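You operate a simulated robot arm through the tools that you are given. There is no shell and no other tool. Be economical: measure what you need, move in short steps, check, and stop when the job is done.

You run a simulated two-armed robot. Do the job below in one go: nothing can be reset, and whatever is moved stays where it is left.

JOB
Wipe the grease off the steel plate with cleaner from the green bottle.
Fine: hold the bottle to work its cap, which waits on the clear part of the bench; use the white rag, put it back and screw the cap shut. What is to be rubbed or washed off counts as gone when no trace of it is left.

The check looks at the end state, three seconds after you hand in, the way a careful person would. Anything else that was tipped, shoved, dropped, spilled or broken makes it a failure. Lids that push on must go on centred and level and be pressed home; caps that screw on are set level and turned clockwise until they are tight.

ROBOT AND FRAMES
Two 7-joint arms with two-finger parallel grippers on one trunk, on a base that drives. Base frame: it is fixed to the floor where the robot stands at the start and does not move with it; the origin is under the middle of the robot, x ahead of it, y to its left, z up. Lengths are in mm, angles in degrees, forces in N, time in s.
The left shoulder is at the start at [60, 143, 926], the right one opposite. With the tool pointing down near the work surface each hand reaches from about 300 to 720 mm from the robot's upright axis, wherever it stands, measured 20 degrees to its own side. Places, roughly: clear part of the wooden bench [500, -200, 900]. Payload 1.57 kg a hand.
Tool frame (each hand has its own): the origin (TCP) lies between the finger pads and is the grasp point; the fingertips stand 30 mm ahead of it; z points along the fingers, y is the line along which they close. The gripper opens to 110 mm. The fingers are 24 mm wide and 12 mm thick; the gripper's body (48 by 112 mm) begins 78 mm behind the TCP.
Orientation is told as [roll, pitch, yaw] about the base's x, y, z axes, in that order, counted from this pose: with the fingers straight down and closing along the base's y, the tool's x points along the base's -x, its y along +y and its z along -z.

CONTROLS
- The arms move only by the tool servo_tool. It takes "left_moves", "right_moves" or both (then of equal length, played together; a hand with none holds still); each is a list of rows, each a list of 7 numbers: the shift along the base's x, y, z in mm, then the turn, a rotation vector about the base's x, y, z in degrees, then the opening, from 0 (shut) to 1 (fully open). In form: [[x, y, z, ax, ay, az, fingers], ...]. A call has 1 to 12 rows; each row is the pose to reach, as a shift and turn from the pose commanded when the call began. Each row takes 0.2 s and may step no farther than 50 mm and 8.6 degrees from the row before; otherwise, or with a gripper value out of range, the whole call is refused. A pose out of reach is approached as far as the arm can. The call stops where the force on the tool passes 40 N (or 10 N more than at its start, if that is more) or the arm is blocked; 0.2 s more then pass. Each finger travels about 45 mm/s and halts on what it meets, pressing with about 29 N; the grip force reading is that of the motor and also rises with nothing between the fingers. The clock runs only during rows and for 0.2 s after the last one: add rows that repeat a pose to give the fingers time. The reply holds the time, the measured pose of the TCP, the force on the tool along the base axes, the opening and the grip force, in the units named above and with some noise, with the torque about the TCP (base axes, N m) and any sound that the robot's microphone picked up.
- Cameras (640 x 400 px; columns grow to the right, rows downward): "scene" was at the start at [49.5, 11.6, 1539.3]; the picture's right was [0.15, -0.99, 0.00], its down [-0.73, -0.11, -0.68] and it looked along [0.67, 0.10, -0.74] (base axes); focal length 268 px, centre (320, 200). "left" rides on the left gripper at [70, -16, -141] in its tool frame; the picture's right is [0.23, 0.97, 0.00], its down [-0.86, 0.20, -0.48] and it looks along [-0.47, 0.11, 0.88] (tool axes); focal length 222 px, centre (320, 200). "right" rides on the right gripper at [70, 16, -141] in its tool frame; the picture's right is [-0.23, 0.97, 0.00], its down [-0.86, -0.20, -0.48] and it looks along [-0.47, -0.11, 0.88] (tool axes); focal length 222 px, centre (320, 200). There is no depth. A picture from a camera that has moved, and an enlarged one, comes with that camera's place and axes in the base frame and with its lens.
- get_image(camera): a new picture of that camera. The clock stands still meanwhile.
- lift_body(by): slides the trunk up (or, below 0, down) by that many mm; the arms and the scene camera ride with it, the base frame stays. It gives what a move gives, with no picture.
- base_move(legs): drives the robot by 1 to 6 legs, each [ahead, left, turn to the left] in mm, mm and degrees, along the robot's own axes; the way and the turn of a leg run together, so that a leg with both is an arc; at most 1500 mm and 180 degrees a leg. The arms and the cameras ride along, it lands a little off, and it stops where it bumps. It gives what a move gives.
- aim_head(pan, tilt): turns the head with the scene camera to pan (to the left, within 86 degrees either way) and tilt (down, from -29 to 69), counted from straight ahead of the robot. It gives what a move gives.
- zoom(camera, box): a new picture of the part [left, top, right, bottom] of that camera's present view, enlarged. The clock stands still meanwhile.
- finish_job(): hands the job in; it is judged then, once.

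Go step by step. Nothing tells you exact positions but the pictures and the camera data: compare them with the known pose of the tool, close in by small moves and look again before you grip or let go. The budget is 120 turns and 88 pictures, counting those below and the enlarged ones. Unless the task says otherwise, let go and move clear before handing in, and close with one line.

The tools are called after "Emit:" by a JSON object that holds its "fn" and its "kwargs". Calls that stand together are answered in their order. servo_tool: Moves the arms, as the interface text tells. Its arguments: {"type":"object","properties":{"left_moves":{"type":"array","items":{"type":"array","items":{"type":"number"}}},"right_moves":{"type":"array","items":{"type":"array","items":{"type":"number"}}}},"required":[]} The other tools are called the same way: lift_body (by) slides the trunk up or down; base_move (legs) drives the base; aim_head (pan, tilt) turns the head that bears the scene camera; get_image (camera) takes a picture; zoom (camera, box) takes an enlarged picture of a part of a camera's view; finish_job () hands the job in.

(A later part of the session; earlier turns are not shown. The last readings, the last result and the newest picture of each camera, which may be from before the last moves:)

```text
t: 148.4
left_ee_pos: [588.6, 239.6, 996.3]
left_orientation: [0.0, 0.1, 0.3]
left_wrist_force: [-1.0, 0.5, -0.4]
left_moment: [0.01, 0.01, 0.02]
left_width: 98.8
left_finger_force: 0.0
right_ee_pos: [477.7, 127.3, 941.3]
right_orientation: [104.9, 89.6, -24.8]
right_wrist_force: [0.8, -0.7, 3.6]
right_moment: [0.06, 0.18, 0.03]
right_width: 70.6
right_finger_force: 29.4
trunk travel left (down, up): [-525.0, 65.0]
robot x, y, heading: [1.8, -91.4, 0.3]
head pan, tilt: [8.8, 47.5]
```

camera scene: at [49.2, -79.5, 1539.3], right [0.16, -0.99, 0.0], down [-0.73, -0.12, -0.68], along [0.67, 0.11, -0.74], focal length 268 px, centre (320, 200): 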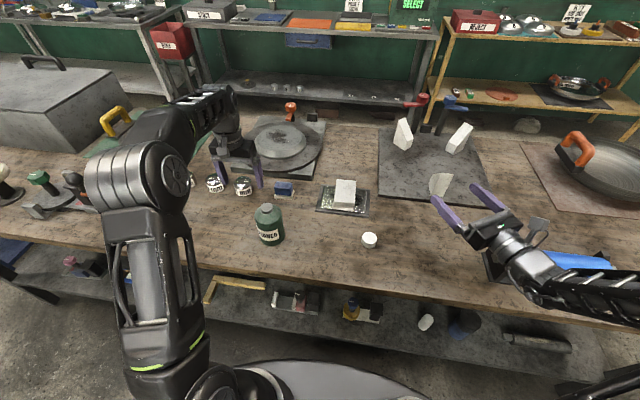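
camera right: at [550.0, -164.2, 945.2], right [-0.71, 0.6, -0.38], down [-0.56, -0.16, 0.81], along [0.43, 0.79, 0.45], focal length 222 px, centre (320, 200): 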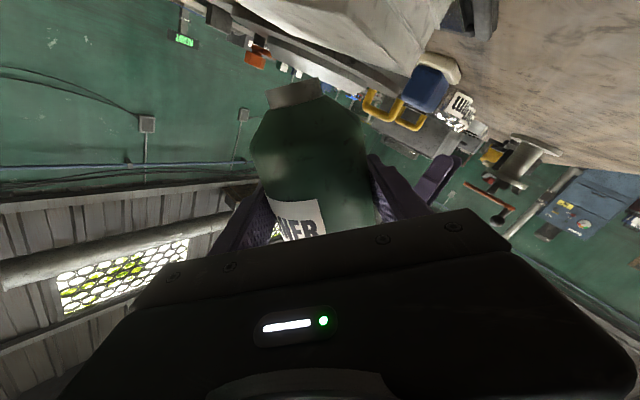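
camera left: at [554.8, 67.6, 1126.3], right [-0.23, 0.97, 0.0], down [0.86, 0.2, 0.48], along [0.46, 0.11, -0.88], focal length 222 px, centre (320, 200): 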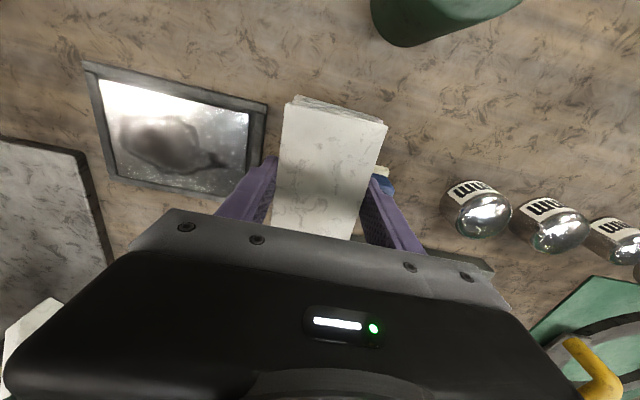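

Emit:
{"fn": "servo_tool", "kwargs": {"right_moves": [[0, 0, 0, 0, 0, 0, 0.75], [0, 0, 0, 0, 0, 0, 0.9], [0, 0, 0, 0, 0, 0, 1], [0, 0, 0, 0, 0, 0, 1], [-13, -15, 0, 0, 0, 0, 1], [-32, -38, 0, 0, 0, 0, 1], [-55, -65, 0, 0, 0, 0, 1], [-55, -110, 20, 0, 0, -5, 1], [-50, -150, 45, 0, 0, -10, 1], [-45, -190, 70, 0, 0, -15, 1], [-40, -230, 95, 0, 0, -20, 1], [-38, -270, 120, 0, 0, -20, 1]]}}

Emit:
{"fn": "servo_tool", "kwargs": {"right_moves": [[10, -45, 5, 0, 0, 0, 1], [15, -90, 5, 0, 0, 0, 1], [20, -135, 5, 0, 0, 0, 1], [20, -180, 5, 0, 0, 0, 1], [20, -210, 5, 0, 0, 0, 1]]}}

Emit:
{"fn": "base_move", "kwargs": {"legs": [[0, -90, 0]]}}

Emit:
{"fn": "servo_tool", "kwargs": {"left_moves": [[12, -40, 0, 0, 0, 0, 0.9], [25, -85, 0, 0, 0, 0, 0.9], [40, -130, -5, 0, 0, 0, 0.9], [55, -172, -10, 0, 0, 0, 0.9], [65, -212, -20, 0, 0, 0, 0.9]]}}

Emit:
{"fn": "get_image", "kwargs": {"camera": "left"}}

```text
t: 151.0
left_ee_pos: [587.1, 240.8, 996.5]
left_orientation: [-0.1, 0.0, 0.4]
left_wrist_force: [0.4, -0.1, 0.1]
left_moment: [0.0, 0.01, 0.01]
left_width: 99.1
left_finger_force: 0.1
right_ee_pos: [517.9, -129.4, 1046.0]
right_orientation: [80.8, 89.5, -68.9]
right_wrist_force: [0.4, 0.1, 0.4]
right_moment: [-0.01, 0.0, -0.03]
right_width: 109.9
right_finger_force: 0.1
right hand out of reach, approached as far as the arm can: row 9, 10, 11, 12
trunk travel left (down, up): [-525.0, 65.0]
robot x, y, heading: [-0.0, -93.2, 0.3]
head pan, tilt: [8.8, 47.5]
```

```text
t: 152.2
left_ee_pos: [587.6, 240.6, 996.1]
left_orientation: [-0.1, 0.1, 0.3]
left_wrist_force: [0.4, -0.5, 0.5]
left_moment: [0.05, -0.01, -0.02]
left_width: 98.9
left_finger_force: 0.0
right_ee_pos: [541.7, -338.3, 1049.3]
right_orientation: [58.6, 89.8, -91.2]
right_wrist_force: [0.1, 0.2, 0.8]
right_moment: [0.03, 0.01, -0.02]
right_width: 109.4
right_finger_force: 0.1
trunk travel left (down, up): [-525.0, 65.0]
robot x, y, heading: [0.2, -95.0, 0.2]
head pan, tilt: [8.8, 47.5]
```

```text
t: 153.3
left_ee_pos: [588.8, 148.9, 996.8]
left_orientation: [0.0, 0.1, 0.3]
left_wrist_force: [0.1, 0.1, -0.5]
left_moment: [0.02, -0.01, -0.02]
left_width: 99.1
left_finger_force: 0.0
right_ee_pos: [541.1, -427.8, 1049.4]
right_orientation: [68.2, 89.8, -81.8]
right_wrist_force: [0.0, 0.7, -0.1]
right_moment: [0.0, -0.03, 0.06]
right_width: 110.0
right_finger_force: 0.0
trunk travel left (down, up): [-525.0, 65.0]
robot x, y, heading: [1.9, -182.3, 0.5]
head pan, tilt: [8.8, 47.5]
```

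```text
t: 154.5
left_ee_pos: [654.1, -59.0, 973.4]
left_orientation: [-0.1, 0.0, 0.5]
left_wrist_force: [-0.5, 0.2, 0.1]
left_moment: [0.01, -0.04, -0.01]
left_width: 99.1
left_finger_force: 0.0
right_ee_pos: [541.1, -427.1, 1049.3]
right_orientation: [61.9, 89.9, -87.9]
right_wrist_force: [0.3, 0.2, -0.1]
right_moment: [0.02, -0.01, -0.02]
right_width: 110.2
right_finger_force: 0.1
trunk travel left (down, up): [-525.0, 65.0]
robot x, y, heading: [0.6, -183.8, 0.4]
head pan, tilt: [8.8, 47.5]
```

```text
19 pictures are left
camera left: at [584.3, -76.7, 1115.9], right [-0.23, 0.97, 0.0], down [0.85, 0.21, 0.48], along [0.46, 0.11, -0.88], focal length 222 px, centre (320, 200)
```

left: 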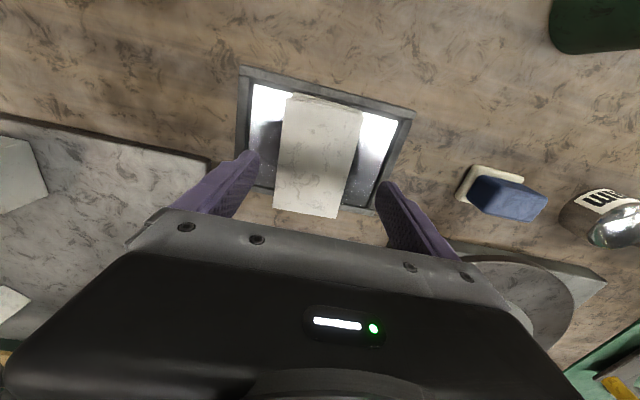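

Grip the rag where it lies and stroke.

Emit:
{"fn": "servo_tool", "kwargs": {"left_moves": [[1, -7, -25, 0, 0, 0, 0.9], [1, -7, -43.5, 0, 0, 0, 0.9], [1, -7, -43.5, 0, 0, 0, 0.7], [1, -7, -43.5, 0, 0, 0, 0.55], [1, -7, -43.5, 0, 0, 0, 0.4], [1, -7, -43.5, 0, 0, 0, 0.4], [1, 8, -45, 0, 0, 0, 0.4], [1, 25, -45.5, 0, 0, 0, 0.4], [1, 8, -45.5, 0, 0, 0, 0.4], [1, -8, -45.5, 0, 0, 0, 0.4], [1, -24, -45.5, 0, 0, 0, 0.4], [1, -40, -45.5, 0, 0, 0, 0.4]]}}

Emit:
{"fn": "servo_tool", "kwargs": {"left_moves": [[0, 16, -0.5, 0, 0, 0, 0.4], [0, 33, -0.5, 0, 0, 0, 0.4], [0, 50, -0.5, 0, 0, 0, 0.4], [0, 66, -0.5, 0, 0, 0, 0.4], [0, 50, -0.5, 0, 0, 0, 0.4], [0, 33, -0.5, 0, 0, 0, 0.4], [0, 16, -0.5, 0, 0, 0, 0.4], [0, 0, -0.5, 0, 0, 0, 0.4], [0, 16, -0.5, 0, 0, 0, 0.4], [0, 33, -0.5, 0, 0, 0, 0.4], [0, 50, -0.5, 0, 0, 0, 0.4], [0, 66, -0.5, 0, 0, 0, 0.4]]}}

Emit:
{"fn": "zoom", "kwargs": {"camera": "scene", "box": [280, 165, 360, 220]}}

```text
t: 157.1
left_ee_pos: [655.0, -99.5, 931.5]
left_orientation: [-0.1, 0.0, 0.4]
left_wrist_force: [-0.4, 4.1, 10.8]
left_moment: [0.19, -0.04, -0.05]
left_width: 64.0
left_finger_force: 29.3
right_ee_pos: [541.0, -425.5, 1050.8]
right_orientation: [74.0, 89.8, -75.9]
right_wrist_force: [-0.5, 0.5, 0.1]
right_moment: [0.03, -0.04, 0.0]
right_width: 110.1
right_finger_force: 0.0
trunk travel left (down, up): [-525.0, 65.0]
robot x, y, heading: [-3.1, -181.1, -0.2]
head pan, tilt: [8.8, 47.5]
```

```text
t: 159.7
left_ee_pos: [653.7, -37.0, 933.0]
left_orientation: [-0.1, -0.2, 0.2]
left_wrist_force: [0.8, -8.8, 21.5]
left_moment: [-0.25, 0.24, 0.17]
left_width: 63.9
left_finger_force: 29.2
right_ee_pos: [539.0, -427.8, 1050.4]
right_orientation: [90.4, 89.8, -59.4]
right_wrist_force: [-0.2, -0.7, 0.3]
right_moment: [0.01, -0.01, 0.03]
right_width: 110.2
right_finger_force: 0.0
trunk travel left (down, up): [-525.0, 65.0]
robot x, y, heading: [-0.3, -183.1, 0.1]
head pan, tilt: [8.8, 47.5]
```

```text
7.27 times, centred on (320, 192) of scene
camera zoom: at [47.3, -171.9, 1539.5], right [0.16, -0.99, 0.0], down [-0.73, -0.12, -0.68], along [0.67, 0.11, -0.74], focal length 1951 px, centre (320, 254)
```

zoom: 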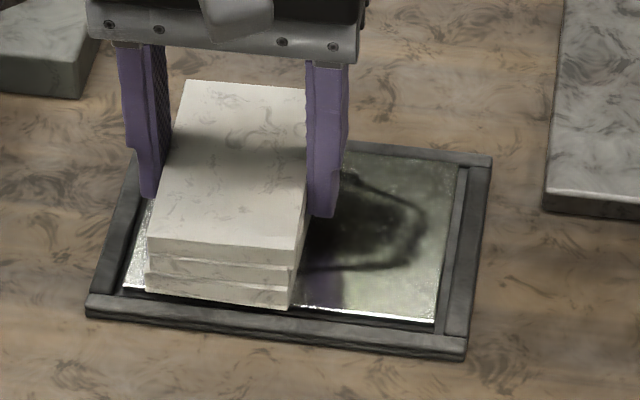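

It looks slightly fainter. Many more strokes in one go, then lift and look.

Emit:
{"fn": "servo_tool", "kwargs": {"left_moves": [[0, -16, 0, 0, 0, 0, 0.4], [0, -33, 0, 0, 0, 0, 0.4], [0, -50, 0, 0, 0, 0, 0.4], [0, -66, 0, 0, 0, 0, 0.4], [0, -50, 0, 0, 0, 0, 0.4], [0, -33, 0, 0, 0, 0, 0.4], [0, -16, 0, 0, 0, 0, 0.4], [0, 0, 0, 0, 0, 0, 0.4], [0, -16, 0, 0, 0, 0, 0.4], [0, -33, 0, 0, 0, 0, 0.4], [0, -50, 0, 0, 0, 0, 0.4], [0, -66, 0, 0, 0, 0, 0.4]]}}

Emit:
{"fn": "servo_tool", "kwargs": {"left_moves": [[0, 16, 0, 0, 0, 0, 0.4], [0, 33, 0, 0, 0, 0, 0.4], [0, 50, 0, 0, 0, 0, 0.4], [0, 66, 0, 0, 0, 0, 0.4], [0, 50, 0, 0, 0, 0, 0.4], [0, 33, 0, 0, 0, 0, 0.4], [0, 16, 0, 0, 0, 0, 0.4], [0, 0, 0, 0, 0, 0, 0.4], [0, 16, 0, 0, 0, 0, 0.4], [0, 33, 0, 0, 0, 0, 0.4], [0, 50, 0, 0, 0, 0, 0.4], [0, 66, 0, 0, 0, 0, 0.4]]}}

Emit:
{"fn": "servo_tool", "kwargs": {"left_moves": [[0, -16, 0, 0, 0, 0, 0.4], [0, -33, 0, 0, 0, 0, 0.4], [0, -50, 0, 0, 0, 0, 0.4], [0, -66, 0, 0, 0, 0, 0.4], [0, -50, 0, 0, 0, 0, 0.4], [0, -33, 0, 0, 0, 0, 0.4], [0, -16, 0, 0, 0, 0, 0.4], [0, 0, 0, 0, 0, 0, 0.4]]}}

Emit:
{"fn": "servo_tool", "kwargs": {"left_moves": [[0, 0, 30, 0, 0, 0, 0.4], [0, 40, 55, 0, 0, 0, 0.4], [-20, 80, 60, 0, 0, 0, 0.4], [-30, 120, 60, 0, 0, 0, 0.4], [-30, 120, 60, 0, 0, 0, 0.4]]}}

Emit:
{"fn": "zoom", "kwargs": {"camera": "scene", "box": [280, 165, 360, 220]}}

```text
t: 162.3
left_ee_pos: [653.5, -100.4, 930.6]
left_orientation: [-0.1, 0.0, 0.4]
left_wrist_force: [0.1, 7.3, 18.6]
left_moment: [0.54, -0.03, -0.1]
left_width: 64.2
left_finger_force: 28.7
right_ee_pos: [538.6, -425.4, 1049.8]
right_orientation: [80.7, 89.7, -69.2]
right_wrist_force: [-0.5, -0.8, 0.5]
right_moment: [0.01, 0.01, -0.04]
right_width: 110.0
right_finger_force: 0.1
trunk travel left (down, up): [-525.0, 65.0]
robot x, y, heading: [0.8, -181.3, 0.1]
head pan, tilt: [8.8, 47.5]
```

```text
t: 164.9
left_ee_pos: [652.4, -36.9, 930.4]
left_orientation: [-0.1, -0.1, 0.3]
left_wrist_force: [0.1, -7.9, 19.0]
left_moment: [-0.22, 0.16, 0.11]
left_width: 64.0
left_finger_force: 29.0
right_ee_pos: [540.3, -427.9, 1049.7]
right_orientation: [88.1, 89.8, -61.8]
right_wrist_force: [1.0, 0.7, 0.2]
right_moment: [-0.01, 0.0, -0.05]
right_width: 110.0
right_finger_force: 0.0
trunk travel left (down, up): [-525.0, 65.0]
robot x, y, heading: [2.1, -181.7, 0.4]
head pan, tilt: [8.8, 47.5]
```

```text
t: 166.7
left_ee_pos: [653.4, -35.4, 930.3]
left_orientation: [-0.1, 0.0, 0.3]
left_wrist_force: [-0.4, -4.0, 11.8]
left_moment: [-0.08, -0.07, 0.01]
left_width: 63.9
left_finger_force: 28.9
right_ee_pos: [540.5, -426.8, 1049.3]
right_orientation: [79.9, 89.8, -69.9]
right_wrist_force: [-0.4, -0.2, -0.1]
right_moment: [-0.04, 0.02, 0.0]
right_width: 110.2
right_finger_force: 0.0
trunk travel left (down, up): [-525.0, 65.0]
robot x, y, heading: [1.0, -182.5, 0.2]
head pan, tilt: [8.8, 47.5]
```

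```text
t: 167.9
left_ee_pos: [625.5, 84.8, 991.0]
left_orientation: [-0.1, 0.2, 0.2]
left_wrist_force: [0.0, 0.4, -0.1]
left_moment: [0.03, 0.03, -0.02]
left_width: 64.2
left_finger_force: 28.9
right_ee_pos: [541.5, -427.7, 1050.5]
right_orientation: [65.4, 89.8, -84.4]
right_wrist_force: [-0.5, -0.2, 0.5]
right_moment: [-0.01, -0.01, -0.03]
right_width: 110.4
right_finger_force: 0.1
trunk travel left (down, up): [-525.0, 65.0]
robot x, y, heading: [0.0, -180.9, 0.2]
head pan, tilt: [8.8, 47.5]
```

```text
7.27 times, centred on (320, 192) of scene
camera zoom: at [49.6, -170.7, 1539.3], right [0.16, -0.99, 0.0], down [-0.73, -0.12, -0.68], along [0.67, 0.11, -0.74], focal length 1951 px, centre (320, 254)
```

zoom: 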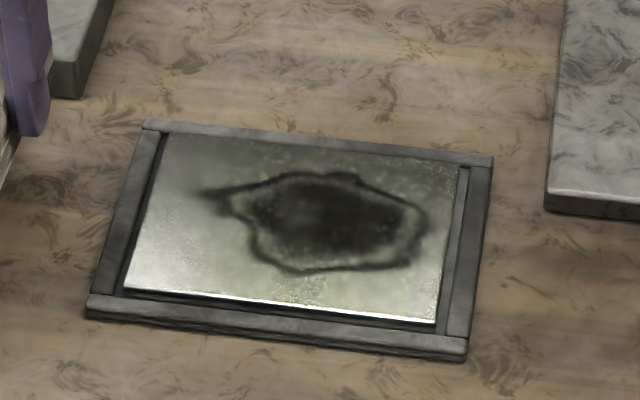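

Still no change, so I need to see whether the bottle is really open. A close look at its mouth.

Emit:
{"fn": "zoom", "kwargs": {"camera": "scene", "box": [205, 185, 265, 235]}}

```text
8.00 times, centred on (235, 210) of scene
camera zoom: at [49.6, -170.7, 1539.3], right [0.16, -0.99, 0.0], down [-0.73, -0.12, -0.68], along [0.67, 0.11, -0.74], focal length 2146 px, centre (1000, 120)
```

zoom: 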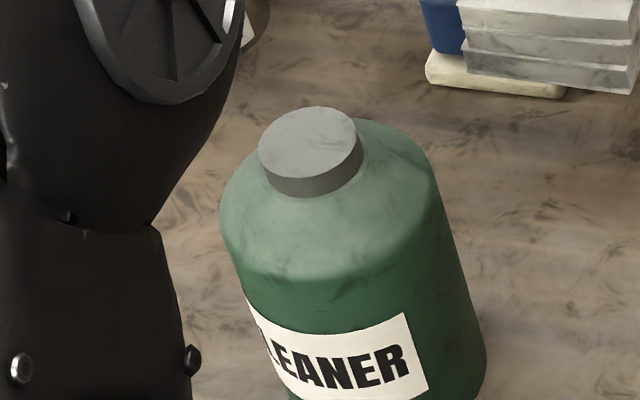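

The neck is a closed-looking stub, so cleaner may transfer only by contact between rag and mouth. I'll press the rag gently onto the open mouth of the standing bottle, then wipe.

Emit:
{"fn": "base_move", "kwargs": {"legs": [[0, 90, 0]]}}

Emit:
{"fn": "servo_tool", "kwargs": {"left_moves": [[-30, 0, 30, 0, 0, 0, 0.4], [-60, -5, 65, 0, 0, 0, 0.4], [-95, -20, 80, 0, 0, 0, 0.4], [-130, -40, 80, 0, 0, 0, 0.4], [-147, -48, 80, 0, 0, 0, 0.4], [-147, -48, 80, 0, 0, 0, 0.4]]}}

Emit:
{"fn": "get_image", "kwargs": {"camera": "scene"}}

```text
t: 169.0
left_ee_pos: [625.9, 175.4, 990.3]
left_orientation: [-0.2, 0.0, 0.3]
left_wrist_force: [0.5, 0.0, -0.7]
left_moment: [-0.05, 0.01, 0.0]
left_width: 64.0
left_finger_force: 29.1
right_ee_pos: [540.2, -335.7, 1052.0]
right_orientation: [64.8, 89.7, -84.9]
right_wrist_force: [-0.2, 0.2, -0.1]
right_moment: [0.03, 0.02, -0.02]
right_width: 109.8
right_finger_force: 0.1
trunk travel left (down, up): [-525.0, 65.0]
robot x, y, heading: [2.7, -88.0, 0.2]
head pan, tilt: [8.8, 47.5]
```

```text
t: 170.4
left_ee_pos: [476.4, 126.2, 1069.1]
left_orientation: [-0.2, 0.1, 0.3]
left_wrist_force: [0.1, 0.4, -0.7]
left_moment: [-0.02, 0.0, -0.03]
left_width: 63.9
left_finger_force: 28.8
right_ee_pos: [541.1, -338.0, 1050.4]
right_orientation: [65.5, 89.7, -84.5]
right_wrist_force: [0.0, 0.2, 0.6]
right_moment: [-0.01, 0.01, -0.03]
right_width: 110.1
right_finger_force: 0.1
trunk travel left (down, up): [-525.0, 65.0]
robot x, y, heading: [-0.9, -92.9, 0.2]
head pan, tilt: [8.8, 47.5]
```

```text
15 pictures are left
camera scene: at [49.4, -81.1, 1539.3], right [0.16, -0.99, 0.0], down [-0.73, -0.12, -0.68], along [0.67, 0.11, -0.74], focal length 268 px, centre (320, 200)
```

scene: 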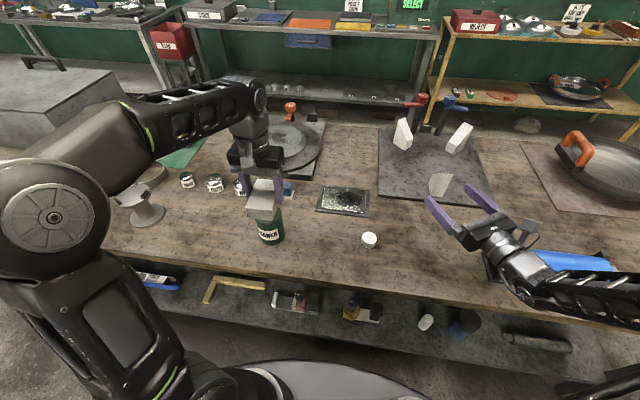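

Emit:
{"fn": "servo_tool", "kwargs": {"left_moves": [[1, 2, -8, 0, 0, 0, 0.4], [1, 2, -13, 0, 0, 0, 0.4], [1, 2, -16, 0, 0, 0, 0.4]]}}

Emit:
{"fn": "servo_tool", "kwargs": {"left_moves": [[0, 0, -1.5, 0, 0, 0, 0.4], [0, 0, -3, 0, 0, 0, 0.4]]}}

```text
t: 171.2
left_ee_pos: [478.8, 128.0, 1054.1]
left_orientation: [0.0, 0.1, 0.3]
left_wrist_force: [0.3, -0.4, -0.3]
left_moment: [-0.03, 0.01, 0.0]
left_width: 64.2
left_finger_force: 28.4
right_ee_pos: [541.4, -337.0, 1050.6]
right_orientation: [65.5, 89.7, -84.4]
right_wrist_force: [0.5, 0.0, 0.1]
right_moment: [-0.03, 0.02, -0.02]
right_width: 110.2
right_finger_force: 0.0
trunk travel left (down, up): [-525.0, 65.0]
robot x, y, heading: [-0.0, -94.5, 0.2]
head pan, tilt: [8.8, 47.5]
```

```text
t: 171.8
left_ee_pos: [478.9, 127.9, 1050.8]
left_orientation: [-0.1, 0.1, 0.4]
left_wrist_force: [0.6, 0.4, -1.0]
left_moment: [0.01, 0.01, 0.01]
left_width: 64.0
left_finger_force: 28.8
right_ee_pos: [541.5, -336.4, 1049.2]
right_orientation: [66.2, 89.6, -83.6]
right_wrist_force: [-0.8, 1.0, 0.8]
right_moment: [0.0, -0.01, 0.03]
right_width: 110.1
right_finger_force: 0.0
trunk travel left (down, up): [-525.0, 65.0]
robot x, y, heading: [-0.9, -91.5, 0.4]
head pan, tilt: [8.8, 47.5]
```

Emit:
{"fn": "servo_tool", "kwargs": {"left_moves": [[0, 0, -1.5, 0, 0, 0, 0.4], [0, 0, -3, 0, 0, 0, 0.4]]}}

Emit:
{"fn": "servo_tool", "kwargs": {"left_moves": [[0, 0, -1.5, 0, 0, 0, 0.4]]}}

Emit:
{"fn": "servo_tool", "kwargs": {"left_moves": [[0, 0, -1.5, 0, 0, 0, 0.4]]}}

```text
t: 172.4
left_ee_pos: [479.1, 126.8, 1048.4]
left_orientation: [-0.1, 0.1, 0.2]
left_wrist_force: [0.0, -0.2, -0.4]
left_moment: [-0.02, 0.0, -0.02]
left_width: 63.9
left_finger_force: 29.5
right_ee_pos: [541.2, -338.3, 1050.0]
right_orientation: [66.2, 89.8, -83.6]
right_wrist_force: [0.0, 0.1, -0.6]
right_moment: [0.01, -0.01, 0.04]
right_width: 110.2
right_finger_force: 0.0
trunk travel left (down, up): [-525.0, 65.0]
robot x, y, heading: [0.7, -92.9, 0.2]
head pan, tilt: [8.8, 47.5]
```

```text
t: 172.8
left_ee_pos: [479.6, 128.1, 1045.7]
left_orientation: [-0.1, 0.0, 0.3]
left_wrist_force: [-0.4, -0.2, -0.4]
left_moment: [-0.01, -0.02, 0.0]
left_width: 63.9
left_finger_force: 29.6
right_ee_pos: [541.5, -337.8, 1050.9]
right_orientation: [66.3, 89.7, -83.7]
right_wrist_force: [0.2, 0.3, 0.0]
right_moment: [0.03, 0.0, 0.0]
right_width: 110.0
right_finger_force: 0.0
trunk travel left (down, up): [-525.0, 65.0]
robot x, y, heading: [0.3, -93.0, 0.2]
head pan, tilt: [8.8, 47.5]
```

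```text
t: 173.2
left_ee_pos: [479.3, 127.2, 1044.2]
left_orientation: [-0.1, 0.1, 0.2]
left_wrist_force: [-0.6, -0.6, -1.7]
left_moment: [0.01, 0.02, 0.01]
left_width: 64.1
left_finger_force: 29.4
right_ee_pos: [541.6, -336.8, 1050.3]
right_orientation: [66.0, 89.7, -83.6]
right_wrist_force: [0.5, -0.5, -0.5]
right_moment: [0.0, 0.02, 0.02]
right_width: 110.1
right_finger_force: 0.1
trunk travel left (down, up): [-525.0, 65.0]
robot x, y, heading: [0.8, -92.4, 0.1]
head pan, tilt: [8.8, 47.5]
```

Emit:
{"fn": "servo_tool", "kwargs": {"left_moves": [[0, 0, -1.5, 0, 0, 0, 0.4], [0, 0, -2.5, 0, 0, 0, 0.4]]}}

Emit:
{"fn": "servo_tool", "kwargs": {"left_moves": [[0, 0, -1.5, 0, 0, 0, 0.4]]}}

Emit:
{"fn": "zoom", "kwargs": {"camera": "scene", "box": [235, 175, 305, 250]}}

```text
t: 173.8
left_ee_pos: [479.0, 128.8, 1042.2]
left_orientation: [-0.1, 0.2, 0.5]
left_wrist_force: [0.2, 0.4, -0.4]
left_moment: [0.01, 0.02, -0.02]
left_width: 64.0
left_finger_force: 28.8
right_ee_pos: [540.6, -336.6, 1050.0]
right_orientation: [66.5, 89.6, -83.3]
right_wrist_force: [-0.5, 0.0, -0.6]
right_moment: [-0.01, -0.01, -0.01]
right_width: 110.1
right_finger_force: 0.0
trunk travel left (down, up): [-525.0, 65.0]
robot x, y, heading: [-1.3, -89.8, 0.1]
head pan, tilt: [8.8, 47.5]
```

```text
t: 174.2
left_ee_pos: [479.5, 127.8, 1042.1]
left_orientation: [0.0, 0.1, 0.4]
left_wrist_force: [-0.3, -0.1, -1.5]
left_moment: [-0.03, -0.01, 0.03]
left_width: 64.1
left_finger_force: 28.3
right_ee_pos: [542.1, -337.3, 1050.7]
right_orientation: [66.0, 89.6, -83.9]
right_wrist_force: [-0.3, 0.5, -0.7]
right_moment: [-0.02, 0.03, -0.01]
right_width: 109.9
right_finger_force: 0.0
trunk travel left (down, up): [-525.0, 65.0]
robot x, y, heading: [-2.1, -91.1, 0.2]
head pan, tilt: [8.8, 47.5]
```

```text
5.33 times, centred on (270, 212) of scene
camera zoom: at [49.3, -81.1, 1539.3], right [0.16, -0.99, 0.0], down [-0.73, -0.12, -0.68], along [0.67, 0.11, -0.74], focal length 1431 px, centre (587, 133)
```

zoom: 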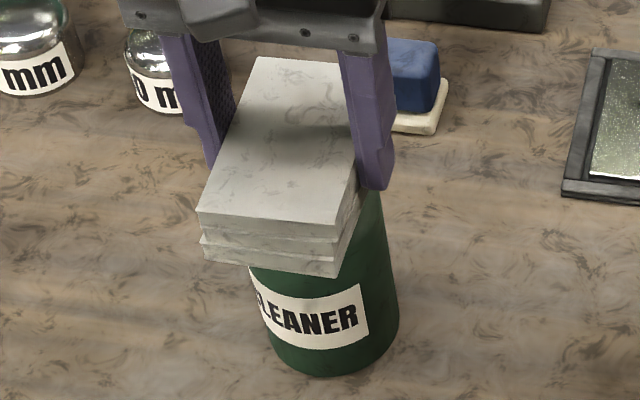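

Emit:
{"fn": "servo_tool", "kwargs": {"left_moves": [[0, 0, -1.5, 0, 0, 0, 0.4]]}}

Emit:
{"fn": "servo_tool", "kwargs": {"left_moves": [[0, 0, -1.5, 0, 0, 0, 0.4]]}}

Emit:
{"fn": "servo_tool", "kwargs": {"left_moves": [[0, 0, -1.5, 0, 0, 0, 0.4]]}}

```text
t: 174.6
left_ee_pos: [479.6, 128.0, 1039.7]
left_orientation: [-0.1, 0.0, 0.3]
left_wrist_force: [-0.1, 0.7, 5.8]
left_moment: [0.08, 0.03, 0.02]
left_width: 64.2
left_finger_force: 28.8
right_ee_pos: [541.0, -336.6, 1051.2]
right_orientation: [72.3, 89.6, -77.5]
right_wrist_force: [0.0, -0.6, -0.1]
right_moment: [-0.02, 0.01, 0.02]
right_width: 110.0
right_finger_force: 0.2
trunk travel left (down, up): [-525.0, 65.0]
robot x, y, heading: [-0.5, -94.1, 0.0]
head pan, tilt: [8.8, 47.5]
```

```text
t: 175.0
left_ee_pos: [479.8, 127.4, 1039.6]
left_orientation: [-0.1, -0.2, 0.3]
left_wrist_force: [1.7, 2.2, 22.1]
left_moment: [0.17, 0.08, 0.02]
left_width: 63.9
left_finger_force: 28.9
right_ee_pos: [540.7, -336.1, 1050.3]
right_orientation: [80.9, 89.7, -69.0]
right_wrist_force: [0.2, 0.9, 0.1]
right_moment: [-0.03, 0.02, 0.05]
right_width: 109.7
right_finger_force: 0.1
trunk travel left (down, up): [-525.0, 65.0]
robot x, y, heading: [1.8, -94.1, 0.3]
head pan, tilt: [8.8, 47.5]
```

```text
t: 175.4
left_ee_pos: [478.4, 127.0, 1041.0]
left_orientation: [-0.2, -0.4, 0.4]
left_wrist_force: [3.7, 5.3, 37.3]
left_moment: [0.28, -0.01, -0.02]
left_width: 64.3
left_finger_force: 28.2
right_ee_pos: [540.5, -337.9, 1051.7]
right_orientation: [88.3, 89.7, -61.6]
right_wrist_force: [0.7, -0.1, -0.5]
right_moment: [-0.05, 0.0, 0.0]
right_width: 110.2
right_finger_force: 0.1
trunk travel left (down, up): [-525.0, 65.0]
robot x, y, heading: [0.9, -93.4, 0.3]
head pan, tilt: [8.8, 47.5]
```

Firm contact with the mouth. Ease, hold a second, lift and look at the rag.

Emit:
{"fn": "servo_tool", "kwargs": {"left_moves": [[0, 0, 2, 0, 0, 0, 0.4], [0, 0, 2, 0, 0, 0, 0.4], [0, 0, 2, 0, 0, 0, 0.4], [0, 0, 2, 0, 0, 0, 0.4], [0, 0, 2, 0, 0, 0, 0.4], [0, 0, 10, 0, 0, 0, 0.4], [0, 0, 32, 0, 0, 0, 0.4]]}}

Emit:
{"fn": "servo_tool", "kwargs": {"left_moves": [[17, 8, 0, 0, 0, 0, 0.4], [52, 28, 0, 0, 0, 0, 0.4], [87, 43, -15, 0, 0, 0, 0.4], [117, 48, -50, 0, 0, 0, 0.4], [147, 48, -80, 0, 0, 0, 0.4]]}}

Emit:
{"fn": "base_move", "kwargs": {"legs": [[0, -90, 0]]}}

Emit:
{"fn": "servo_tool", "kwargs": {"left_moves": [[10, -40, -5, 0, 0, 0, 0.4], [20, -80, -10, 0, 0, 0, 0.4], [30, -115, -40, 0, 0, 0, 0.4], [30, -119, -55, 0, 0, 0, 0.4]]}}

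```text
t: 177.0
left_ee_pos: [476.2, 129.5, 1067.1]
left_orientation: [-0.3, 0.3, 0.2]
left_wrist_force: [-0.3, -0.9, -0.8]
left_moment: [-0.03, -0.02, -0.01]
left_width: 63.9
left_finger_force: 28.8
right_ee_pos: [541.4, -337.4, 1049.8]
right_orientation: [67.5, 89.7, -82.3]
right_wrist_force: [1.1, -0.4, -0.9]
right_moment: [0.0, 0.0, -0.01]
right_width: 109.9
right_finger_force: 0.1
trunk travel left (down, up): [-525.0, 65.0]
robot x, y, heading: [-2.9, -93.2, 0.2]
head pan, tilt: [8.8, 47.5]
```

```text
t: 178.2
left_ee_pos: [628.9, 176.0, 989.4]
left_orientation: [-0.1, 0.0, 0.4]
left_wrist_force: [0.0, -0.1, -0.5]
left_moment: [0.01, 0.0, -0.04]
left_width: 63.8
left_finger_force: 29.1
right_ee_pos: [541.6, -336.4, 1049.6]
right_orientation: [55.6, 89.8, -94.2]
right_wrist_force: [-0.5, 0.9, -0.9]
right_moment: [0.0, -0.03, 0.0]
right_width: 109.9
right_finger_force: 0.0
trunk travel left (down, up): [-525.0, 65.0]
robot x, y, heading: [-1.7, -91.0, 0.3]
head pan, tilt: [8.8, 47.5]
```

```text
t: 179.3
left_ee_pos: [627.3, 82.1, 989.9]
left_orientation: [0.0, 0.0, 0.3]
left_wrist_force: [-0.3, 0.3, -0.1]
left_moment: [0.04, 0.01, 0.0]
left_width: 64.0
left_finger_force: 29.2
right_ee_pos: [542.6, -429.8, 1049.1]
right_orientation: [65.9, 89.9, -84.0]
right_wrist_force: [-0.2, -1.5, 0.2]
right_moment: [0.01, -0.02, 0.05]
right_width: 110.3
right_finger_force: 0.1
trunk travel left (down, up): [-525.0, 65.0]
robot x, y, heading: [4.0, -183.2, 0.5]
head pan, tilt: [8.8, 47.5]
```

```text
t: 180.3
left_ee_pos: [657.2, -35.2, 935.5]
left_orientation: [-0.1, 0.1, 0.4]
left_wrist_force: [-0.3, 0.1, -0.8]
left_moment: [-0.01, 0.01, 0.03]
left_width: 63.9
left_finger_force: 29.0
right_ee_pos: [541.7, -428.3, 1050.2]
right_orientation: [66.0, 89.7, -83.9]
right_wrist_force: [0.3, -0.4, 0.1]
right_moment: [0.03, 0.01, 0.01]
right_width: 110.0
right_finger_force: 0.1
trunk travel left (down, up): [-525.0, 65.0]
robot x, y, heading: [1.2, -183.5, 0.3]
head pan, tilt: [8.8, 47.5]
```

Emit:
{"fn": "servo_tool", "kwargs": {"left_moves": [[-2, 0, -4, 0, 0, 0, 0.4], [-2, 0, -6, 0, 0, 0, 0.4], [-2, -16, -6.5, 0, 0, 0, 0.4], [-2, -33, -6.5, 0, 0, 0, 0.4], [-2, -50, -6.5, 0, 0, 0, 0.4], [-2, -66, -6.5, 0, 0, 0, 0.4], [-2, -50, -6.5, 0, 0, 0, 0.4], [-2, -33, -6.5, 0, 0, 0, 0.4], [-2, -16, -6.5, 0, 0, 0, 0.4], [-2, 0, -6.5, 0, 0, 0, 0.4]]}}

Emit:
{"fn": "zoom", "kwargs": {"camera": "scene", "box": [280, 165, 360, 220]}}

```text
t: 182.5
left_ee_pos: [654.3, -35.2, 930.5]
left_orientation: [-0.1, -0.1, 0.4]
left_wrist_force: [0.6, -8.7, 22.8]
left_moment: [-0.28, 0.02, 0.12]
left_width: 64.0
left_finger_force: 29.0
right_ee_pos: [540.0, -430.1, 1050.3]
right_orientation: [89.7, 89.9, -60.2]
right_wrist_force: [0.0, -1.0, 0.3]
right_moment: [-0.01, 0.01, -0.04]
right_width: 109.9
right_finger_force: 0.1
trunk travel left (down, up): [-525.0, 65.0]
robot x, y, heading: [0.8, -183.6, 0.4]
head pan, tilt: [8.8, 47.5]
```

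```text
7.27 times, centred on (320, 192) of scene
camera zoom: at [47.3, -174.1, 1539.5], right [0.16, -0.99, 0.0], down [-0.73, -0.12, -0.68], along [0.67, 0.11, -0.74], focal length 1951 px, centre (320, 254)
```

zoom: 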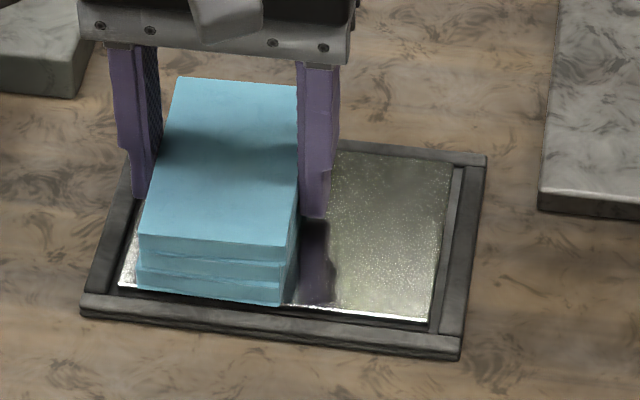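

The rag is now wet (turned blue) and the grease is coming off. A few more strokes, then check the whole plate.

Emit:
{"fn": "servo_tool", "kwargs": {"left_moves": [[0, 0, 0, 0, 0, 0, 0.4], [4, -16, 0, 0, 0, 0, 0.4], [4, -33, 0, 0, 0, 0, 0.4], [4, -50, 0, 0, 0, 0, 0.4], [4, -68, 0, 0, 0, 0, 0.4], [-4, -50, 0, 0, 0, 0, 0.4], [-4, -33, 0, 0, 0, 0, 0.4], [-4, -16, 0, 0, 0, 0, 0.4], [-4, 1, 0, 0, 0, 0, 0.4]]}}

Emit:
{"fn": "servo_tool", "kwargs": {"left_moves": [[4, 0, 30, 0, 0, 0, 0.4], [0, 40, 55, 0, 0, 0, 0.4], [-20, 80, 62, 0, 0, 0, 0.4], [-35, 120, 62, 0, 0, 0, 0.4], [-70, 155, 75, 0, 0, 0, 0.4]]}}

Emit:
{"fn": "zoom", "kwargs": {"camera": "scene", "box": [280, 165, 360, 220]}}

```text
t: 184.5
left_ee_pos: [649.2, -35.1, 927.6]
left_orientation: [-0.1, -0.1, 0.3]
left_wrist_force: [0.0, -5.9, 16.6]
left_moment: [-0.14, -0.11, 0.02]
left_width: 63.8
left_finger_force: 29.0
right_ee_pos: [541.2, -430.9, 1050.6]
right_orientation: [84.9, 89.8, -64.9]
right_wrist_force: [-0.4, 0.2, -0.3]
right_moment: [-0.03, 0.0, 0.01]
right_width: 110.2
right_finger_force: 0.0
trunk travel left (down, up): [-525.0, 65.0]
robot x, y, heading: [4.4, -185.4, 0.2]
head pan, tilt: [8.8, 47.5]
```

```text
refused: row 5 steps farther than a row can; nothing moved
```

```text
7.27 times, centred on (320, 192) of scene
camera zoom: at [47.7, -174.0, 1539.5], right [0.16, -0.99, 0.0], down [-0.73, -0.12, -0.68], along [0.67, 0.11, -0.74], focal length 1951 px, centre (320, 254)
```

zoom: 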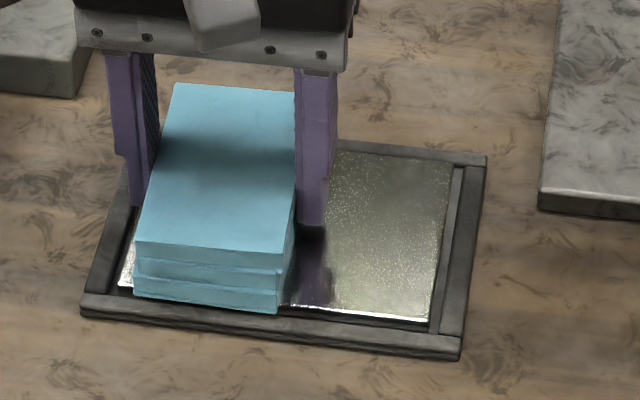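

Lift the rag away in smaller steps and look at the entire plate.

Emit:
{"fn": "servo_tool", "kwargs": {"left_moves": [[4, 0, 30, 0, 0, 0, 0.4], [0, 40, 55, 0, 0, 0, 0.4], [-20, 80, 62, 0, 0, 0, 0.4], [-35, 120, 62, 0, 0, 0, 0.4], [-60, 155, 70, 0, 0, 0, 0.4]]}}

Emit:
{"fn": "zoom", "kwargs": {"camera": "scene", "box": [280, 165, 360, 220]}}

Emit:
{"fn": "base_move", "kwargs": {"legs": [[0, 90, 0]]}}

```text
t: 185.7
left_ee_pos: [591.0, 120.2, 999.6]
left_orientation: [-0.2, 0.2, 0.2]
left_wrist_force: [0.8, 0.5, -0.5]
left_moment: [-0.03, -0.04, 0.0]
left_width: 63.8
left_finger_force: 28.7
right_ee_pos: [542.1, -428.4, 1050.9]
right_orientation: [73.2, 89.7, -76.6]
right_wrist_force: [0.2, 0.1, 0.3]
right_moment: [-0.02, -0.01, -0.03]
right_width: 110.1
right_finger_force: 0.1
trunk travel left (down, up): [-525.0, 65.0]
robot x, y, heading: [-1.3, -184.1, 0.2]
head pan, tilt: [8.8, 47.5]
```

```text
7.27 times, centred on (320, 192) of scene
camera zoom: at [48.5, -172.2, 1539.4], right [0.16, -0.99, 0.0], down [-0.73, -0.12, -0.68], along [0.67, 0.11, -0.74], focal length 1951 px, centre (320, 254)
```

zoom: 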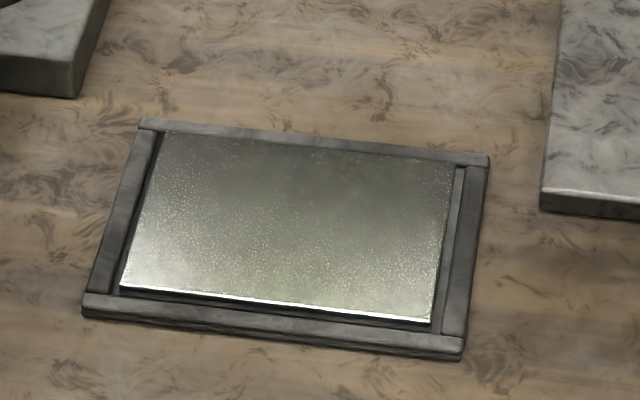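

```text
t: 186.8
left_ee_pos: [590.8, 210.7, 998.4]
left_orientation: [-0.2, 0.1, 0.3]
left_wrist_force: [-0.3, 1.3, -0.9]
left_moment: [-0.06, 0.04, 0.0]
left_width: 63.6
left_finger_force: 29.3
right_ee_pos: [540.9, -336.5, 1050.3]
right_orientation: [64.6, 89.7, -85.2]
right_wrist_force: [-0.5, 0.0, 0.3]
right_moment: [-0.03, 0.03, -0.03]
right_width: 110.1
right_finger_force: 0.0
trunk travel left (down, up): [-525.0, 65.0]
robot x, y, heading: [-0.3, -96.4, 0.2]
head pan, tilt: [8.8, 47.5]
```

The plate is clean. Now return the rag to its original spot.

Emit:
{"fn": "servo_tool", "kwargs": {"left_moves": [[-5, 45, 0, 0, 0, 0, 0.4], [-20, 90, 0, 0, 0, 1, 0.4], [-50, 125, 0, 0, 0, 2, 0.4], [-90, 134, -10, 0, 0, 3.2, 0.4], [-116, 134, -30, 0, 0, 3.2, 0.4], [-116, 134, -60, 0, 0, 3.2, 0.4], [-116, 134, -73, 0, 0, 3.2, 0.4], [-116, 134, -77, 0, 0, 3.2, 0.4], [-116, 134, -79, 0, 0, 3.2, 0.4], [-116, 134, -80, 0, 0, 3.2, 0.4]]}}

```text
t: 189.0
left_ee_pos: [475.4, 342.6, 917.6]
left_orientation: [-0.1, 0.2, 3.5]
left_wrist_force: [0.0, -0.3, -0.7]
left_moment: [0.0, -0.02, 0.01]
left_width: 64.1
left_finger_force: 29.5
right_ee_pos: [541.4, -338.9, 1050.8]
right_orientation: [65.3, 89.7, -84.5]
right_wrist_force: [0.1, 0.4, 0.1]
right_moment: [-0.01, 0.0, 0.02]
right_width: 110.1
right_finger_force: 0.0
trunk travel left (down, up): [-525.0, 65.0]
robot x, y, heading: [-1.1, -96.7, 0.2]
head pan, tilt: [8.8, 47.5]
```

Emit:
{"fn": "servo_tool", "kwargs": {"left_moves": [[0, 0, -1, 0, 0, 0, 0.4], [0, 0, -2, 0, 0, 0, 0.4]]}}

```text
t: 189.6
left_ee_pos: [477.1, 342.8, 917.1]
left_orientation: [-0.1, -0.1, 3.4]
left_wrist_force: [1.8, -1.1, 11.6]
left_moment: [0.01, 0.32, 0.07]
left_width: 64.0
left_finger_force: 28.9
right_ee_pos: [540.8, -339.3, 1050.3]
right_orientation: [73.0, 89.8, -76.8]
right_wrist_force: [-0.5, -0.9, 0.6]
right_moment: [0.0, 0.04, -0.03]
right_width: 109.9
right_finger_force: 0.0
trunk travel left (down, up): [-525.0, 65.0]
robot x, y, heading: [1.2, -94.8, 0.1]
head pan, tilt: [8.8, 47.5]
```

Rag down. Release, rise, and go to fetch the cap.

Emit:
{"fn": "servo_tool", "kwargs": {"left_moves": [[0, 0, 0.5, 0, 0, 0, 0.65], [0, 0, 0.5, 0, 0, 0, 0.8], [0, 0, 0.5, 0, 0, 0, 0.9], [0, 0, 20, 0, 0, 0, 0.9], [0, 0, 60, 0, 0, -1, 0.9], [0, 0, 105, 0, 0, -2, 0.9], [0, 0, 150, 0, 0, -3.4, 0.9], [2, -45, 158, 0, 0, -3.4, 0.8], [4, -92, 158, 0, 0, -3.4, 0.8], [6, -139, 158, 0, 0, -3.4, 0.8], [8, -186, 158, 0, 0, -3.4, 0.8], [10, -233, 158, 0, 0, -3.4, 0.8]]}}

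Emit:
{"fn": "servo_tool", "kwargs": {"left_moves": [[2, -47, 0, 0, 0, 0, 0.8], [4, -94, 0, 0, 0, 0, 0.8], [6, -141, -5, 0, 0, 0, 0.8], [8, -186, -20, 0, 0, 0, 0.8], [10, -225, -40, 0, 0, 0, 0.8], [12, -259, -70, 0, 0, 0, 0.8]]}}

Emit:
{"fn": "get_image", "kwargs": {"camera": "left"}}

```text
t: 192.2
left_ee_pos: [485.9, 112.8, 1073.1]
left_orientation: [-0.1, 0.1, 0.1]
left_wrist_force: [0.9, 0.5, -0.2]
left_moment: [0.0, 0.01, -0.01]
left_width: 88.0
left_finger_force: 0.1
right_ee_pos: [541.7, -340.3, 1050.1]
right_orientation: [63.7, 89.9, -86.1]
right_wrist_force: [-0.7, -0.2, -0.2]
right_moment: [0.0, -0.05, -0.01]
right_width: 110.0
right_finger_force: 0.0
trunk travel left (down, up): [-525.0, 65.0]
robot x, y, heading: [1.6, -95.1, 0.1]
head pan, tilt: [8.8, 47.5]
```

```text
t: 193.6
left_ee_pos: [500.6, -149.7, 1001.6]
left_orientation: [-0.1, 0.1, 0.2]
left_wrist_force: [0.3, -0.2, -0.7]
left_moment: [-0.01, -0.02, -0.02]
left_width: 88.0
left_finger_force: 0.1
right_ee_pos: [542.3, -338.6, 1049.8]
right_orientation: [60.4, 89.8, -89.4]
right_wrist_force: [0.1, -0.2, 0.3]
right_moment: [-0.04, -0.03, 0.0]
right_width: 109.8
right_finger_force: 0.2
trunk travel left (down, up): [-525.0, 65.0]
robot x, y, heading: [2.4, -95.5, 0.1]
head pan, tilt: [8.8, 47.5]
```

```text
10 pictures are left
camera left: at [430.0, -166.9, 1143.7], right [-0.23, 0.97, 0.0], down [0.86, 0.2, 0.48], along [0.46, 0.11, -0.88], focal length 222 px, centre (320, 200)
```

left: 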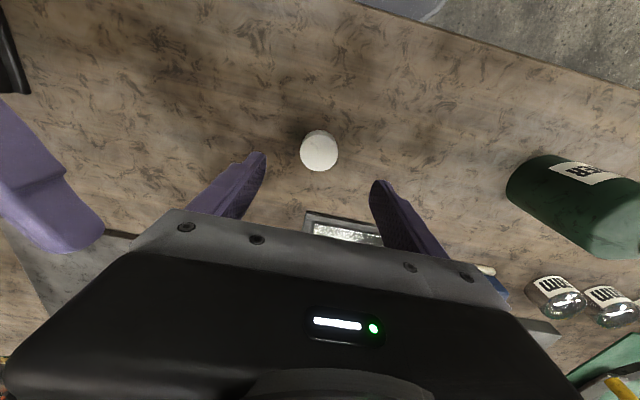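

Cap right below. Descend, grip it 10 mm above its rim, and lift it to the left side of the bottle.

Emit:
{"fn": "servo_tool", "kwargs": {"left_moves": [[-1, -1, -40, 0, 0, 0, 0.8], [-1, -1, -70, 0, 0, 0, 0.8], [-1, -1, -81, 0, 0, 0, 0.8], [-1, -1, -81, 0, 0, 0, 0.55], [-1, -1, -81, 0, 0, 0, 0.35], [-1, -1, -81, 0, 0, 0, 0.2], [-1, -1, -81, 0, 0, 0, 0.2], [-1, -1, -81, 0, 0, 0, 0.2], [-1, -1, -60, 0, 0, 0, 0.2], [-1, -1, -20, 0, 0, 0, 0.2], [-3, 30, 10, 0, 0, 0, 0.2], [-5, 65, 40, 0, 0, 0, 0.2]]}}

Emit:
{"fn": "servo_tool", "kwargs": {"left_moves": [[-2, 35, 25, 0, 0, 0, 0.2], [-4, 80, 35, 0, 0, 0, 0.2], [-6, 127, 35, 0, 0, 0, 0.2], [-8, 174, 35, 0, 0, 0, 0.2], [-10, 221, 35, 0, 0, 0, 0.2], [-12, 268, 35, 0, 0, 0, 0.2], [-14, 310, 35, 0, 0, 0, 0.2]]}}

Emit:
{"fn": "get_image", "kwargs": {"camera": "left"}}

```text
t: 196.2
left_ee_pos: [491.5, -83.9, 1044.0]
left_orientation: [-0.1, 0.0, 0.1]
left_wrist_force: [-0.3, 0.5, 0.0]
left_moment: [0.0, -0.03, 0.01]
left_width: 39.8
left_finger_force: 29.1
right_ee_pos: [541.5, -338.2, 1050.2]
right_orientation: [69.9, 89.7, -80.0]
right_wrist_force: [0.7, 0.4, -0.5]
right_moment: [-0.01, 0.0, -0.02]
right_width: 109.8
right_finger_force: 0.0
trunk travel left (down, up): [-525.0, 65.0]
robot x, y, heading: [-1.1, -95.8, 0.2]
head pan, tilt: [8.8, 47.5]
```

```text
t: 197.8
left_ee_pos: [478.4, 229.2, 1078.2]
left_orientation: [0.0, 0.1, 0.1]
left_wrist_force: [0.6, 0.4, -0.6]
left_moment: [-0.03, -0.02, -0.02]
left_width: 39.9
left_finger_force: 29.6
right_ee_pos: [540.8, -337.7, 1049.8]
right_orientation: [66.6, 89.6, -83.1]
right_wrist_force: [0.3, 0.2, 0.0]
right_moment: [0.01, -0.04, 0.0]
right_width: 109.8
right_finger_force: 0.1
trunk travel left (down, up): [-525.0, 65.0]
robot x, y, heading: [-0.1, -93.6, 0.4]
head pan, tilt: [8.8, 47.5]
```

```text
9 pictures are left
camera left: at [407.7, 211.4, 1219.8], right [-0.23, 0.97, 0.0], down [0.86, 0.2, 0.48], along [0.46, 0.11, -0.88], focal length 222 px, centre (320, 200)
```

left: 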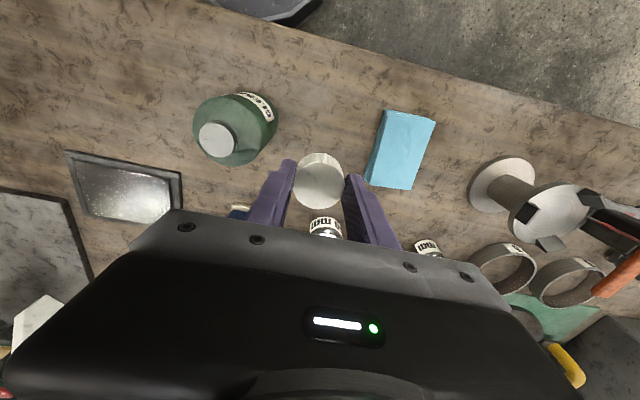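

Cap held level, plate clean, rag back in place. Right hand now comes to hold the bottle.

Emit:
{"fn": "servo_tool", "kwargs": {"right_moves": [[-13, 40, -2, 0, 0, 2, 1], [-26, 80, -4, 0, 0, 4, 1], [-39, 120, -8, 0, 0, 6, 1], [-52, 160, -14, 0, 0, 8, 1], [-65, 200, -20, 0, 0, 10, 1], [-78, 240, -28, 0, 0, 12, 1], [-91, 278, -38, 0, 0, 14, 1], [-104, 314, -50, 0, 0, 16, 1], [-112, 348, -68, 0, 0, 18, 1], [-118, 378, -90, 0, 0, 20, 1], [-118, 400, -111, 0, 0, 20, 1], [-118, 400, -111, 0, 0, 20, 1]]}}

Emit:
{"fn": "get_image", "kwargs": {"camera": "right"}}

```text
t: 200.4
left_ee_pos: [477.5, 227.0, 1079.4]
left_orientation: [-0.1, 0.1, 0.2]
left_wrist_force: [0.8, 1.1, -0.2]
left_moment: [-0.02, -0.01, 0.03]
left_width: 39.6
left_finger_force: 29.1
right_ee_pos: [422.1, 58.9, 940.5]
right_orientation: [71.6, 89.6, -58.2]
right_wrist_force: [1.1, 0.4, 0.6]
right_moment: [-0.01, 0.02, -0.03]
right_width: 109.8
right_finger_force: 0.1
right hand out of reach, approached as far as the arm can: row 4, 5, 6, 7, 8
trunk travel left (down, up): [-525.0, 65.0]
robot x, y, heading: [-1.8, -93.3, 0.2]
head pan, tilt: [8.8, 47.5]
```

```text
8 pictures are left
camera right: at [345.2, -59.2, 1009.6], right [0.75, -0.62, -0.22], down [-0.46, -0.24, -0.86], along [0.48, 0.74, -0.47], focal length 222 px, centre (320, 200)
```

right: 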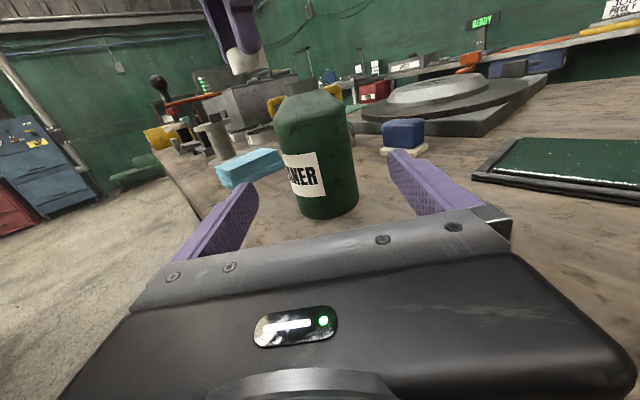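

Emit:
{"fn": "servo_tool", "kwargs": {"right_moves": [[19, 22, 0, 0, 0, 0, 1], [38, 44, 0, 0, 0, 0, 1], [56, 66, 0, 0, 0, 0, 1], [56, 66, 0, 0, 0, 0, 0.75], [56, 66, 0, 0, 0, 0, 0.65], [56, 66, 0, 0, 0, 0, 0.5], [56, 66, 0, 0, 0, 0, 0.5], [56, 66, 0, 0, 0, 0, 0.5]]}}

Emit:
{"fn": "get_image", "kwargs": {"camera": "left"}}

```text
t: 202.2
left_ee_pos: [476.8, 227.5, 1078.4]
left_orientation: [-0.2, 0.1, 0.1]
left_wrist_force: [1.1, -0.1, -0.7]
left_moment: [0.01, 0.02, -0.03]
left_width: 39.4
left_finger_force: 29.2
right_ee_pos: [478.8, 127.2, 937.6]
right_orientation: [63.9, 89.7, -66.1]
right_wrist_force: [-0.1, 1.3, 0.0]
right_moment: [0.02, 0.07, -0.02]
right_width: 70.9
right_finger_force: 29.5
trunk travel left (down, up): [-525.0, 65.0]
robot x, y, heading: [-0.6, -98.4, 0.3]
head pan, tilt: [8.8, 47.5]
```

```text
7 pictures are left
camera left: at [407.9, 210.6, 1219.9], right [-0.23, 0.97, 0.0], down [0.86, 0.2, 0.48], along [0.46, 0.11, -0.88], focal length 222 px, centre (320, 200)
```

left: 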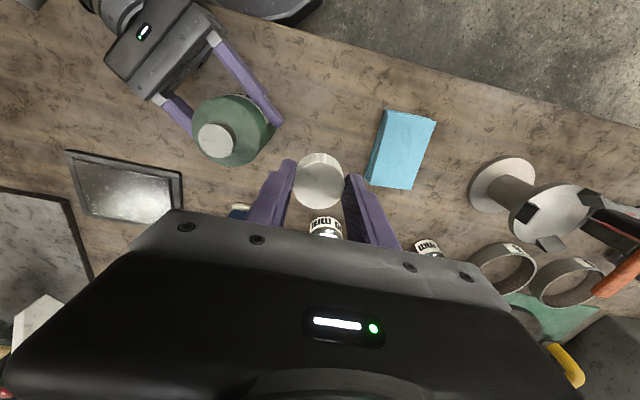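

Bottle held. Left hand brings the cap over the mouth, pre-turned +60°.

Emit:
{"fn": "servo_tool", "kwargs": {"left_moves": [[0, -20, -3, 0, 0, 8.5, 0.2], [0, -45, -6, 0, 0, 17, 0.2], [1, -70, -9, 0, 0, 25.5, 0.2], [1, -90, -9, 0, 0, 34, 0.2], [1, -100.5, -12, 0, 0, 42.5, 0.2], [1, -100.5, -15, 0, 0, 51, 0.2], [1, -100.5, -20, 0, 0, 59.5, 0.2], [1, -100.5, -25, 0, 0, 59.5, 0.2], [1, -100.5, -30, 0, 0, 59.5, 0.2]]}}

Emit:
{"fn": "zoom", "kwargs": {"camera": "scene", "box": [230, 170, 310, 250]}}

```text
t: 204.2
left_ee_pos: [480.3, 125.3, 1049.1]
left_orientation: [-0.1, 0.1, 59.8]
left_wrist_force: [0.6, 0.4, -0.2]
left_moment: [0.01, 0.0, -0.05]
left_width: 39.4
left_finger_force: 28.6
right_ee_pos: [479.2, 127.2, 937.5]
right_orientation: [65.1, 89.6, -64.7]
right_wrist_force: [-1.3, 0.5, -0.8]
right_moment: [-0.02, 0.12, 0.02]
right_width: 70.8
right_finger_force: 29.1
trunk travel left (down, up): [-525.0, 65.0]
robot x, y, heading: [4.6, -89.7, -0.0]
head pan, tilt: [8.8, 47.5]
```

```text
5.00 times, centred on (270, 210) of scene
camera zoom: at [49.2, -82.4, 1539.4], right [0.16, -0.99, 0.0], down [-0.73, -0.12, -0.68], along [0.67, 0.11, -0.74], focal length 1341 px, centre (570, 150)
```

zoom: 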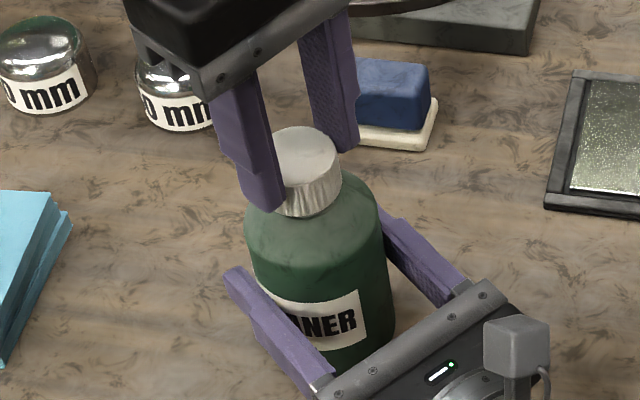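

Well aligned, just above the neck. Lower to contact.

Emit:
{"fn": "servo_tool", "kwargs": {"left_moves": [[-0.5, 0.7, -2, 0, 0, 0, 0.2], [-0.5, 0.7, -4, 0, 0, 0, 0.2], [-0.5, 0.7, -6, 0, 0, 0, 0.2]]}}

Emit:
{"fn": "servo_tool", "kwargs": {"left_moves": [[0, 0, -1, 0, 0, 0, 0.2], [0, 0, -2, 0, 0, 0, 0.2]]}}

```text
t: 205.0
left_ee_pos: [480.3, 126.5, 1044.6]
left_orientation: [-0.3, 0.1, 59.7]
left_wrist_force: [-2.5, -0.5, 15.0]
left_moment: [0.04, 0.11, 0.01]
left_width: 39.7
left_finger_force: 29.1
right_ee_pos: [479.4, 126.6, 938.0]
right_orientation: [54.4, 89.7, -75.5]
right_wrist_force: [5.4, 4.7, -2.1]
right_moment: [0.45, 0.27, -0.08]
right_width: 70.9
right_finger_force: 28.8
trunk travel left (down, up): [-525.0, 65.0]
robot x, y, heading: [-2.8, -95.0, 0.2]
head pan, tilt: [8.8, 47.5]
```

```text
t: 205.6
left_ee_pos: [481.2, 126.6, 1043.6]
left_orientation: [-0.4, 0.0, 59.5]
left_wrist_force: [-1.8, 1.4, 35.1]
left_moment: [0.13, 0.02, 0.01]
left_width: 40.1
left_finger_force: 29.4
right_ee_pos: [479.1, 126.6, 937.3]
right_orientation: [57.8, 89.8, -72.1]
right_wrist_force: [9.0, 5.7, -6.9]
right_moment: [0.38, 0.14, -0.08]
right_width: 70.6
right_finger_force: 28.8
trunk travel left (down, up): [-525.0, 65.0]
robot x, y, heading: [1.2, -94.8, 0.3]
head pan, tilt: [8.8, 47.5]
```

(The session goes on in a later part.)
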